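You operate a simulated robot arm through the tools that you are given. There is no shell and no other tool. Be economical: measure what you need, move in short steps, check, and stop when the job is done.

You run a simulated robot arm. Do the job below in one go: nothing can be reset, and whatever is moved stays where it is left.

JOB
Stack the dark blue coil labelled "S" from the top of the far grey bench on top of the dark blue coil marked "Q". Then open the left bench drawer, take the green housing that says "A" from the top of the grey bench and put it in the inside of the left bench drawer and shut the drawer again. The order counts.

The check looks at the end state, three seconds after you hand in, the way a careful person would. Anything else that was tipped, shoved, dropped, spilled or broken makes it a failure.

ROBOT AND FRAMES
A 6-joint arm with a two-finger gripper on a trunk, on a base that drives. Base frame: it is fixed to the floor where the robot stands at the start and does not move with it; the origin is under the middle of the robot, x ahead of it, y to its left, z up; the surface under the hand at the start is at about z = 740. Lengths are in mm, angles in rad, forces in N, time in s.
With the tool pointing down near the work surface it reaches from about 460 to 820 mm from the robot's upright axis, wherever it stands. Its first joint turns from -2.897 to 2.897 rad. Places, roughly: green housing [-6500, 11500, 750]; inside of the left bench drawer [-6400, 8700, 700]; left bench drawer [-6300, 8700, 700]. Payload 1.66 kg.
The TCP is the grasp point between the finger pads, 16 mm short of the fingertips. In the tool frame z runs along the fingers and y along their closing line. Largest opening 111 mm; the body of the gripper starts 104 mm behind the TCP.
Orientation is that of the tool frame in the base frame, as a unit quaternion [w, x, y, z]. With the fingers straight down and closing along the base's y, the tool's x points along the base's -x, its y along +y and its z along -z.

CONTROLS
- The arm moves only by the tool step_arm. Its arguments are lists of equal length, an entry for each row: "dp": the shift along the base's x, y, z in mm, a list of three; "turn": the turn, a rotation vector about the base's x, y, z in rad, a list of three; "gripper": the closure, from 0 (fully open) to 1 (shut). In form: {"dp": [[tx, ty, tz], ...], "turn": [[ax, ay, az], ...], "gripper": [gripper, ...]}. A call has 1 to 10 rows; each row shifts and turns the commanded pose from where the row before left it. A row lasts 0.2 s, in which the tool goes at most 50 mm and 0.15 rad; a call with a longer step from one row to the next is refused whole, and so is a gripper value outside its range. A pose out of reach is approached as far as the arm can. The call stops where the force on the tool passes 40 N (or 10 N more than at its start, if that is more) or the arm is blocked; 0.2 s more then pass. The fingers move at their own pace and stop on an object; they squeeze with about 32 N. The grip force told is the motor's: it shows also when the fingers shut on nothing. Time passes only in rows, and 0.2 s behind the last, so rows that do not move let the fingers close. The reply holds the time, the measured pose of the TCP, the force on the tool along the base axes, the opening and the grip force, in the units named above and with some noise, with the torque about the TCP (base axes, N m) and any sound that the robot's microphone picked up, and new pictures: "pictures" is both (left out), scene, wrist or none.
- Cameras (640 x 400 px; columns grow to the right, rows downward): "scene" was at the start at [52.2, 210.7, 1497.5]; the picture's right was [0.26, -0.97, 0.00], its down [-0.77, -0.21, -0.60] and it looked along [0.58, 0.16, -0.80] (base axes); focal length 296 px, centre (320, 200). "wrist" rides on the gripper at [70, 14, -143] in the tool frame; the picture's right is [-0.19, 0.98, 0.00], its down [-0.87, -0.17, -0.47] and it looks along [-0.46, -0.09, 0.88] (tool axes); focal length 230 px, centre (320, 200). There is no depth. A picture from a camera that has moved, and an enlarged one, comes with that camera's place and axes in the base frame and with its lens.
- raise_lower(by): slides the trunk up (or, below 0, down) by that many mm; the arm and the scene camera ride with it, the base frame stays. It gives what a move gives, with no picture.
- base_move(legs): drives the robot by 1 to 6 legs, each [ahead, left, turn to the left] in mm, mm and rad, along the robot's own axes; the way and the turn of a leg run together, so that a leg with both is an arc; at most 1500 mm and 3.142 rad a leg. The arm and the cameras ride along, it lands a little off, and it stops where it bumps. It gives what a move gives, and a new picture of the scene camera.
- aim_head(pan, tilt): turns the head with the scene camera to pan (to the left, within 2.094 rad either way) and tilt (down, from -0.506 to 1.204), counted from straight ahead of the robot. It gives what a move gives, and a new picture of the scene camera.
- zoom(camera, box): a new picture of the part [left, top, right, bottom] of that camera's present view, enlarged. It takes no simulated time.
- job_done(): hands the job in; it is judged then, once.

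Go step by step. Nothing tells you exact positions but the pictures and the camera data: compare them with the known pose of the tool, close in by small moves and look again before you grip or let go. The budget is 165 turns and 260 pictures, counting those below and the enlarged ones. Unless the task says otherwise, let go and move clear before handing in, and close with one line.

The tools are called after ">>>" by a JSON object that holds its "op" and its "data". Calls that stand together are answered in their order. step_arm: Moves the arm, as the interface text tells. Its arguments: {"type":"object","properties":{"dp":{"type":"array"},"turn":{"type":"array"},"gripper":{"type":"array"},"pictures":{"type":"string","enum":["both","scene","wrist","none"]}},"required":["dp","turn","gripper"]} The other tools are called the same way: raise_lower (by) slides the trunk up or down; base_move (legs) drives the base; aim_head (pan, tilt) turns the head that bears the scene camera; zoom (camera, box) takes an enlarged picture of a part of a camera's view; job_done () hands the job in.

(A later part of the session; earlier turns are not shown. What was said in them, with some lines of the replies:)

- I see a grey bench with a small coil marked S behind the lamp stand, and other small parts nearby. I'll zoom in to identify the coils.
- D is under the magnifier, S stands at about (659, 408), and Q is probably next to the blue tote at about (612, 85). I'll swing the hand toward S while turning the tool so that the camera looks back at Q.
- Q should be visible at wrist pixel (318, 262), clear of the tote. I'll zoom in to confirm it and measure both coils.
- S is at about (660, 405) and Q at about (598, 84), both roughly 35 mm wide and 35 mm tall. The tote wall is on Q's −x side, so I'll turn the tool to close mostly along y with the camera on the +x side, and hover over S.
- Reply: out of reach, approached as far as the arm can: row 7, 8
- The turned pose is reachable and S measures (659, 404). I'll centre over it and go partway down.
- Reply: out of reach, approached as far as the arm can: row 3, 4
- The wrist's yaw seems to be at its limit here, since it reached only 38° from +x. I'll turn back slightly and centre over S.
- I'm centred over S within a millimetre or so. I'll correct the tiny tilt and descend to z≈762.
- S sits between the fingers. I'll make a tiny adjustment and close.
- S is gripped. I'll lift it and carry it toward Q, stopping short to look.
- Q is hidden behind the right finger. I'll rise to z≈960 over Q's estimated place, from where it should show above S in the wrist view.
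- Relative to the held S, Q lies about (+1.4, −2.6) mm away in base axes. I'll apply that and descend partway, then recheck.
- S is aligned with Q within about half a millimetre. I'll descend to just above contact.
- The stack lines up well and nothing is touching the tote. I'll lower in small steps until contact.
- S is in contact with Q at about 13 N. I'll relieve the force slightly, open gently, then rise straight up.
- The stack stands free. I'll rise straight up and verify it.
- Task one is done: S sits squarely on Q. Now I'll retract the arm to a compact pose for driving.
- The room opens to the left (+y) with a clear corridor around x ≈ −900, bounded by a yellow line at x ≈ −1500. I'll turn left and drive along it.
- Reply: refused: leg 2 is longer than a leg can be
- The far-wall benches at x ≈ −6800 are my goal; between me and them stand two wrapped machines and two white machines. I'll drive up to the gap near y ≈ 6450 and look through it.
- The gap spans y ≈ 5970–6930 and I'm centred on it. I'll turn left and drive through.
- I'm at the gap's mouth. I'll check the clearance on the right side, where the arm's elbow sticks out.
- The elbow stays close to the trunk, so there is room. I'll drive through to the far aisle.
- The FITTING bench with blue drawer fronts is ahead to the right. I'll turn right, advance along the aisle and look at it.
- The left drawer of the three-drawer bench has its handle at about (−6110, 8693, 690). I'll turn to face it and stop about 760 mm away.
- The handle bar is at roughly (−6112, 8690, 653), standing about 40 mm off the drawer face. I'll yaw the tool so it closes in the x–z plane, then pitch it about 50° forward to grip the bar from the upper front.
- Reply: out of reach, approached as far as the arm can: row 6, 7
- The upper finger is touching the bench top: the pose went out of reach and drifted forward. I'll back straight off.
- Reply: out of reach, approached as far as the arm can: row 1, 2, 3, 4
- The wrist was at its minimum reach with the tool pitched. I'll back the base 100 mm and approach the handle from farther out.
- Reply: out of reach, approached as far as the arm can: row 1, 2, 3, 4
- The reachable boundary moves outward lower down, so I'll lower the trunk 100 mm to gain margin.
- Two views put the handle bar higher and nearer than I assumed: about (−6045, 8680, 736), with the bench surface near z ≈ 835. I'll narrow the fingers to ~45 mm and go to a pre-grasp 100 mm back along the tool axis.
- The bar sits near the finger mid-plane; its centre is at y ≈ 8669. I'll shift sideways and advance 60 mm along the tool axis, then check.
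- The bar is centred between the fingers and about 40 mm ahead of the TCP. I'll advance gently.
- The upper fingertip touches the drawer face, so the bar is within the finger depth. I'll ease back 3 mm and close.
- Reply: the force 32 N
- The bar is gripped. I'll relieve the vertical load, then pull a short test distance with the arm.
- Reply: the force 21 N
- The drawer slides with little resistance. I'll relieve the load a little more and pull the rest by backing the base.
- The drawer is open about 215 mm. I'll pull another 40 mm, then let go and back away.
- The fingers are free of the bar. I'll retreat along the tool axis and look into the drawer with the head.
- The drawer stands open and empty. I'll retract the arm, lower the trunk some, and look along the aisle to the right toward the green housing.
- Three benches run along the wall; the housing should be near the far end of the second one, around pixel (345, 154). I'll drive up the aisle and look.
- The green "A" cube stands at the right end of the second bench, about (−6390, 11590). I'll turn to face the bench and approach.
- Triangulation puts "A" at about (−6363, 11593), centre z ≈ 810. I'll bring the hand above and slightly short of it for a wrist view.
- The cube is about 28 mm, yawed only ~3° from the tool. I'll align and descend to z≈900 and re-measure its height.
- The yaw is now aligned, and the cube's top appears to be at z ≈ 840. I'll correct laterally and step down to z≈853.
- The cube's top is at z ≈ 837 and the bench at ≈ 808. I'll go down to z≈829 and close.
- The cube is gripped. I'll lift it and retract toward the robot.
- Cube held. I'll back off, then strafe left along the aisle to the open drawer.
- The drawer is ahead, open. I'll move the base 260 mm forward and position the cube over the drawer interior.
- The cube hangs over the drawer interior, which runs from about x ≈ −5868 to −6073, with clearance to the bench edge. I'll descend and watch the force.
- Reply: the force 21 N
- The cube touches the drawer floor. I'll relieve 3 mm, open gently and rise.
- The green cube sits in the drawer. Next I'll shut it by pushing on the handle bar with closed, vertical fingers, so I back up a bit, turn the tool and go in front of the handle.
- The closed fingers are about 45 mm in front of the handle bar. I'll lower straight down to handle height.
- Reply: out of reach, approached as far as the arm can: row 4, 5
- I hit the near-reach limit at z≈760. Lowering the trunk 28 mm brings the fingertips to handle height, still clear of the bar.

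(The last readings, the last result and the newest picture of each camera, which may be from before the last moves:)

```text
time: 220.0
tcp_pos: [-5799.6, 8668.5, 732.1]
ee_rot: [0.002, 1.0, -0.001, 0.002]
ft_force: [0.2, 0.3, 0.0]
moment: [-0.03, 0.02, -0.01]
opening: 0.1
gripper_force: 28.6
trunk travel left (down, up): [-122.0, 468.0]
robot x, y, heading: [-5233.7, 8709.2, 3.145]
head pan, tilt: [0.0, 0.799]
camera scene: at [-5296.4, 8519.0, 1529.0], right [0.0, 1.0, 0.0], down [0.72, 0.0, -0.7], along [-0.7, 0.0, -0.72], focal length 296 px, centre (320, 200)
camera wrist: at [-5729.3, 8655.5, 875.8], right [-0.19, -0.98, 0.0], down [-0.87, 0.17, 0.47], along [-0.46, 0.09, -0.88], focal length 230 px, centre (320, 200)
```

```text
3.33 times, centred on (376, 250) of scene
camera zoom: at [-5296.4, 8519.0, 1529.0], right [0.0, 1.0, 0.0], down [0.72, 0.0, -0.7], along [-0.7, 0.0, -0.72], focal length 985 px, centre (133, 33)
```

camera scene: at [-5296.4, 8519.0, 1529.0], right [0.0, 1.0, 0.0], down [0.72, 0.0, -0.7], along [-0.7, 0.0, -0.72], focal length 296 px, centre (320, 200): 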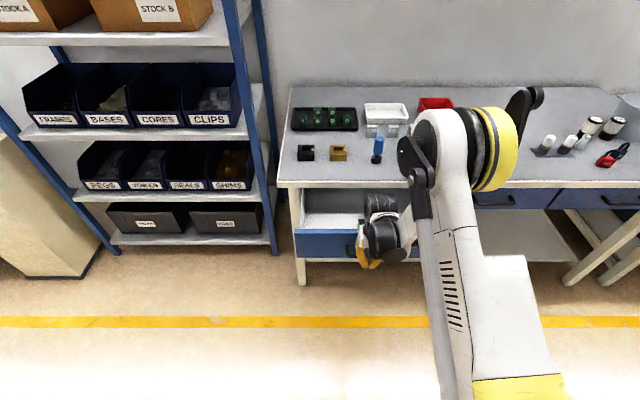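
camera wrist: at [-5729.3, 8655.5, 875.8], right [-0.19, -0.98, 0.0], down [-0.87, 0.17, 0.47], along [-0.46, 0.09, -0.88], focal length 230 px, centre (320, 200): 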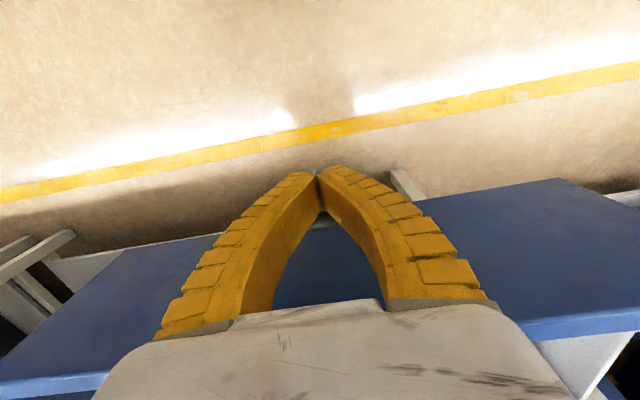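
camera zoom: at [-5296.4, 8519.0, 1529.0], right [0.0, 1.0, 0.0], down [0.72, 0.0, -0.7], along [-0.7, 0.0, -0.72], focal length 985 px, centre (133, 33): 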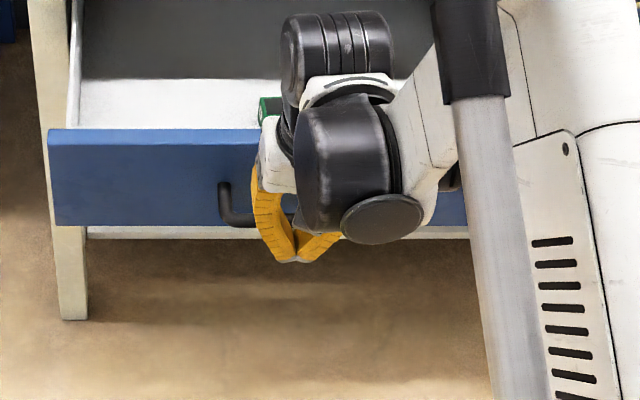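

The bar moved about 23 mm with the fingers, so the push works with negligible force. I'll continue pushing steadily.

>>> {"op": "step_arm", "data": {"dp": [[-8, 0, 0], [-14, 0, 0], [-14, 0, 0], [-14, 0, 0], [-14, 0, 0], [-14, 0, 0], [-14, 0, 0], [-14, 0, 0], [-10, 0, 0], [-4, 0, 0]], "turn": [[0, 0, 0], [0, 0, 0], [0, 0, 0], [0, 0, 0], [0, 0, 0], [0, 0, 0], [0, 0, 0], [0, 0, 0], [0, 0, 0], [0, 0, 0]], "gripper": [1, 1, 1, 1, 1, 1, 1, 1, 1, 1]}}

```text
time: 222.2
tcp_pos: [-5918.5, 8668.6, 733.2]
ee_rot: [0.002, 1.0, 0.0, 0.002]
ft_force: [0.7, 0.0, -0.2]
moment: [0.0, -0.01, 0.01]
opening: 0.0
gripper_force: 28.9
trunk travel left (down, up): [-122.0, 468.0]
robot x, y, heading: [-5237.2, 8706.1, 3.144]
head pan, tilt: [0.0, 0.799]
camera scene: at [-5296.4, 8519.0, 1529.0], right [0.0, 1.0, 0.0], down [0.72, 0.0, -0.7], along [-0.7, 0.0, -0.72], focal length 296 px, centre (320, 200)
camera wrist: at [-5849.9, 8655.9, 876.6], right [-0.19, -0.98, 0.0], down [-0.87, 0.17, 0.47], along [-0.46, 0.09, -0.88], focal length 230 px, centre (320, 200)
```

scene: 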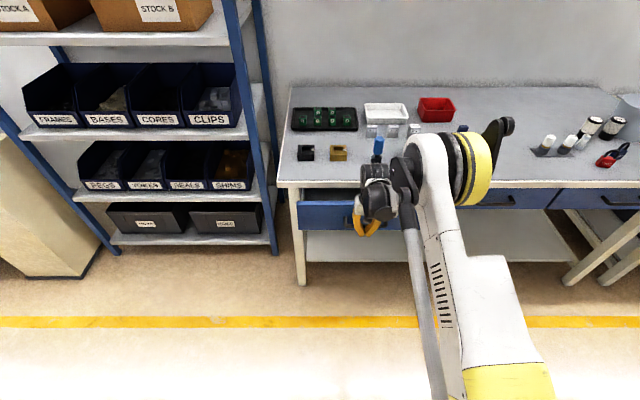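
wrist: 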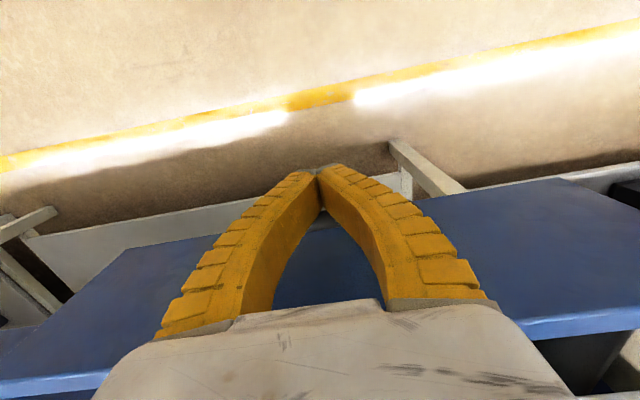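

The drawer is closing freely. I'll push the remaining ~105 mm, slowing at the end and watching the force.

>>> {"op": "step_arm", "data": {"dp": [[-8, 0, 0], [-14, 0, 0], [-14, 0, 0], [-14, 0, 0], [-14, 0, 0], [-14, 0, 0], [-10, 0, 0], [-6, 0, 0], [-4, 0, 0], [0, 0, 0]], "turn": [[0, 0, 0], [0, 0, 0], [0, 0, 0], [0, 0, 0], [0, 0, 0], [0, 0, 0], [0, 0, 0], [0, 0, 0], [0, 0, 0], [0, 0, 0]], "gripper": [1, 1, 1, 1, 1, 1, 1, 1, 1, 1]}}

```text
time: 224.4
tcp_pos: [-6017.8, 8668.4, 732.7]
ee_rot: [0.001, 1.0, 0.0, 0.002]
ft_force: [-0.1, 0.0, 0.3]
moment: [0.01, -0.01, -0.03]
opening: 0.0
gripper_force: 28.3
trunk travel left (down, up): [-122.0, 468.0]
robot x, y, heading: [-5239.1, 8709.7, 3.141]
head pan, tilt: [0.0, 0.799]
camera scene: at [-5296.4, 8519.0, 1529.0], right [0.0, 1.0, 0.0], down [0.72, 0.0, -0.7], along [-0.7, 0.0, -0.72], focal length 296 px, centre (320, 200)
camera wrist: at [-5948.0, 8655.7, 876.1], right [-0.19, -0.98, 0.0], down [-0.87, 0.17, 0.47], along [-0.46, 0.09, -0.88], focal length 230 px, centre (320, 200)
```

scene: 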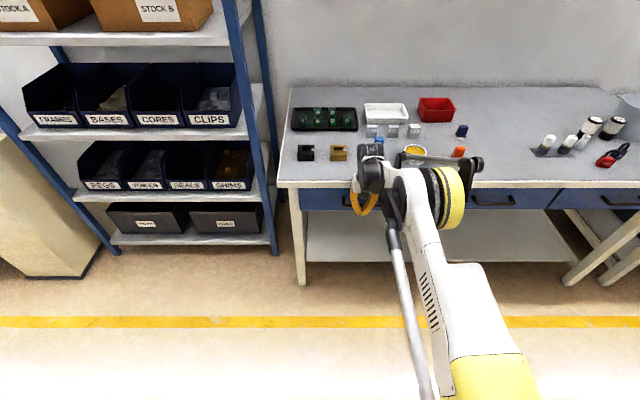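
wrist: 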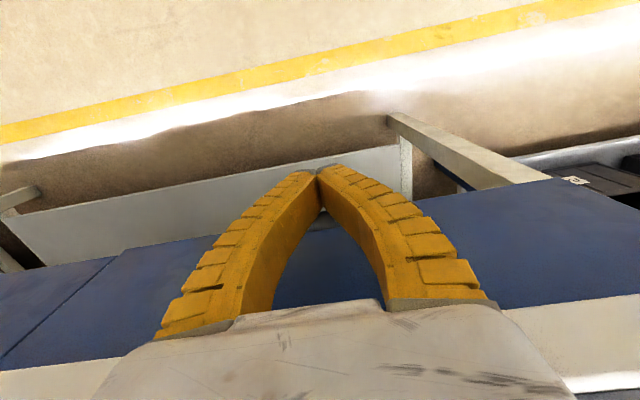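

>>> {"op": "step_arm", "data": {"dp": [[-3, 0, 0], [-3, 0, 0], [-2, 0, 0], [-2, 0, 0], [-2, 0, 0], [0, 0, 0]], "turn": [[0, 0, 0], [0, 0, 0], [0, 0, 0], [0, 0, 0], [0, 0, 0], [0, 0, 0]], "gripper": [1, 1, 1, 1, 1, 1], "pictures": "none"}}

>>> {"op": "zoom", "data": {"camera": "scene", "box": [288, 150, 480, 270]}}

```text
time: 225.6
tcp_pos: [-6023.6, 8670.6, 732.3]
ee_rot: [0.001, 1.0, 0.0, 0.005]
ft_force: [11.5, 0.2, 1.1]
moment: [0.03, 0.03, 0.03]
opening: 5.9
gripper_force: 28.6
trunk travel left (down, up): [-122.0, 468.0]
robot x, y, heading: [-5236.3, 8709.1, 3.145]
head pan, tilt: [0.0, 0.799]
stopped in row 5: the force on the tool passed its limit at 44 N (the readings are from after the stop); the commanded pose is now the measured one
```

```text
3.33 times, centred on (384, 210) of scene
camera zoom: at [-5294.4, 8519.0, 1529.2], right [0.0, 1.0, 0.0], down [0.72, 0.0, -0.7], along [-0.7, 0.0, -0.72], focal length 985 px, centre (107, 167)
```

zoom: 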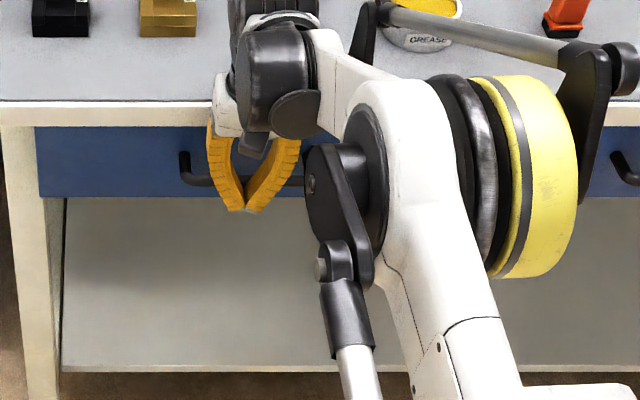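

The drawer hit its stop at 44 N, so it is shut. I'll back the fingers away and verify.

>>> {"op": "step_arm", "data": {"dp": [[5, 0, 0], [15, 0, 0], [25, 0, 0], [25, 0, 20], [25, 0, 40], [20, 0, 45], [0, 0, 45], [0, 0, 45], [0, 0, 45], [0, 0, 0]], "turn": [[0, 0, 0], [0, 0, 0], [0, 0, 0], [0, 0, 0], [0, 0, 0], [0, 0, 0], [0, 0, 0], [0, 0, 0], [0, 0, 0], [0, 0, 0]], "gripper": [1, 1, 1, 1, 1, 1, 1, 1, 1, 1], "pictures": "none"}}

>>> {"op": "base_move", "data": {"legs": [[-400, 0, 0]]}}

>>> {"op": "zoom", "data": {"camera": "scene", "box": [280, 50, 520, 200]}}

```text
time: 227.8
tcp_pos: [-5908.9, 8668.8, 971.1]
ee_rot: [0.002, 1.0, 0.0, 0.005]
ft_force: [0.2, 0.6, 0.0]
moment: [0.02, 0.02, -0.01]
opening: 0.1
gripper_force: 28.4
trunk travel left (down, up): [-122.0, 468.0]
robot x, y, heading: [-5231.7, 8706.3, 3.139]
head pan, tilt: [0.0, 0.799]
```

```text
time: 230.2
tcp_pos: [-5506.9, 8667.6, 972.0]
ee_rot: [0.002, 1.0, 0.0, 0.005]
ft_force: [0.0, 0.0, 1.0]
moment: [0.0, 0.0, 0.0]
opening: 0.0
gripper_force: 28.1
trunk travel left (down, up): [-122.0, 468.0]
robot x, y, heading: [-4835.6, 8707.7, -3.14]
head pan, tilt: [0.0, 0.799]
camera scene: at [-4893.7, 8518.9, 1529.0], right [0.0, 1.0, 0.0], down [0.72, 0.0, -0.7], along [-0.7, 0.0, -0.72], focal length 296 px, centre (320, 200)
```

scene: 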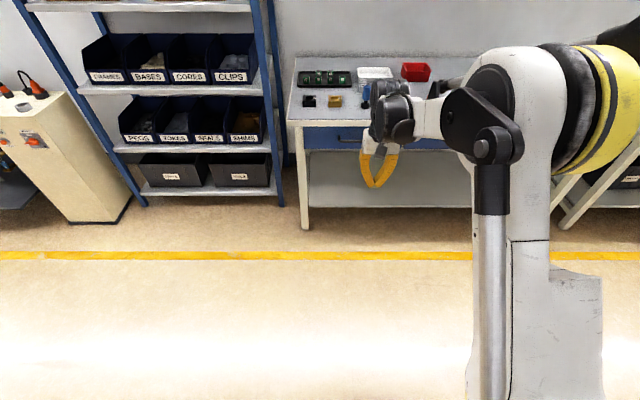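

```text
2.67 times, centred on (400, 125) of scene
camera zoom: at [-4893.7, 8518.9, 1529.0], right [0.0, 1.0, 0.0], down [0.72, 0.0, -0.7], along [-0.7, 0.0, -0.72], focal length 788 px, centre (107, 400)
```

zoom: 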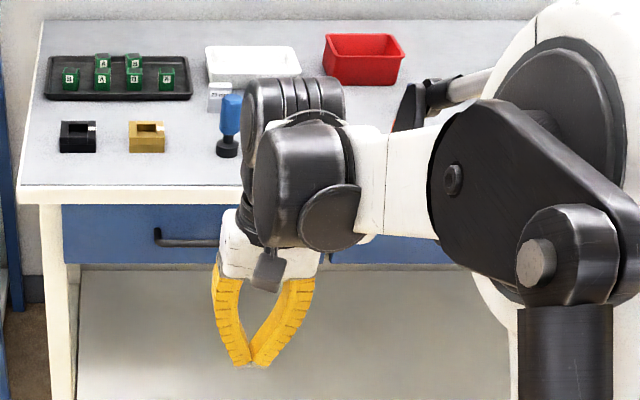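

The drawer looks shut. I'll strafe right for an unobstructed view to compare it with its neighbours.

>>> {"op": "base_move", "data": {"legs": [[0, -500, 0]]}}

>>> {"op": "aim_head", "data": {"pan": 0.3, "tilt": 0.6}}

>>> {"op": "zoom", "data": {"camera": "scene", "box": [160, 100, 400, 250]}}

```text
time: 233.2
tcp_pos: [-5508.1, 9169.6, 970.9]
ee_rot: [0.002, 1.0, -0.001, 0.005]
ft_force: [0.4, 0.5, 0.1]
moment: [-0.03, -0.01, -0.02]
opening: 0.4
gripper_force: 28.6
trunk travel left (down, up): [-122.0, 468.0]
robot x, y, heading: [-4836.1, 9208.3, 3.145]
head pan, tilt: [0.0, 0.799]
camera scene: at [-4894.5, 9019.2, 1529.0], right [0.0, 1.0, 0.0], down [0.72, 0.0, -0.7], along [-0.7, 0.0, -0.72], focal length 296 px, centre (320, 200)
```

scene: 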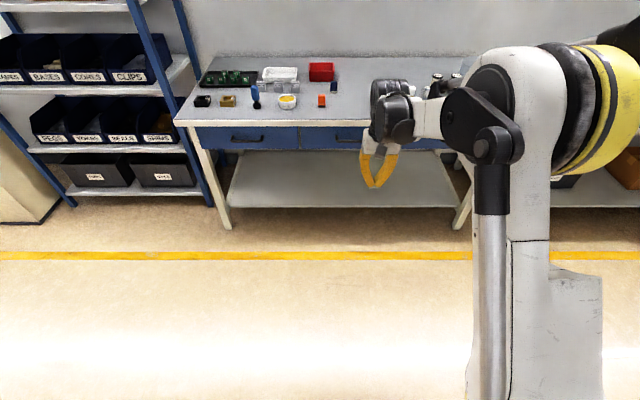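

```text
time: 234.0
tcp_pos: [-5508.8, 9168.2, 970.8]
ee_rot: [0.001, 1.0, -0.001, 0.005]
ft_force: [0.5, 0.0, 0.2]
moment: [-0.03, -0.02, -0.03]
opening: 0.0
gripper_force: 28.3
trunk travel left (down, up): [-122.0, 468.0]
robot x, y, heading: [-4833.6, 9207.3, 3.144]
head pan, tilt: [0.3, 0.6]
camera scene: at [-4898.3, 8992.8, 1545.8], right [-0.29, 0.96, 0.0], down [0.54, 0.17, -0.82], along [-0.79, -0.24, -0.57], focal length 296 px, centre (320, 200)
```

scene: 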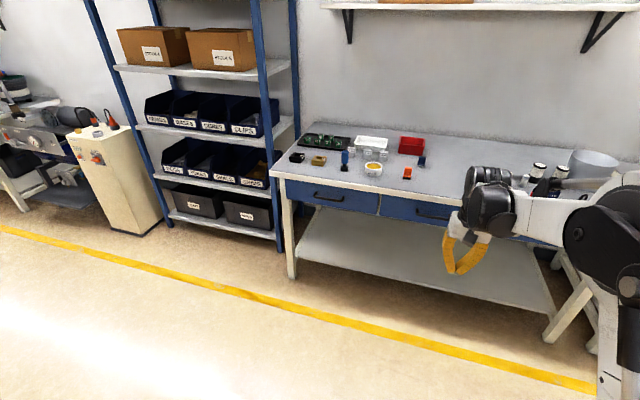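

```text
2.67 times, centred on (280, 175) of scene
camera zoom: at [-4898.3, 8992.8, 1545.8], right [-0.29, 0.96, 0.0], down [0.54, 0.17, -0.82], along [-0.79, -0.24, -0.57], focal length 788 px, centre (427, 267)
```

zoom: 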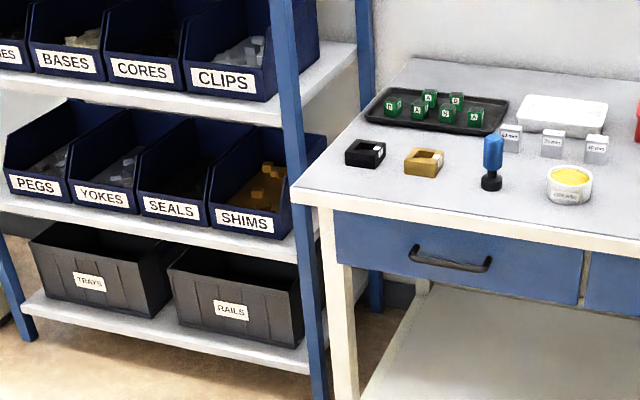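

The left drawer is flush with its neighbour, nothing else was disturbed, the cube is inside it and coil S stands on Q. I'm handing in.

>>> {"op": "job_done", "data": {}}

```text
The job is handed in.
```

I stacked coil S on coil Q, opened the left bench drawer, put green housing A inside and shut the drawer. It all went in the order you gave.
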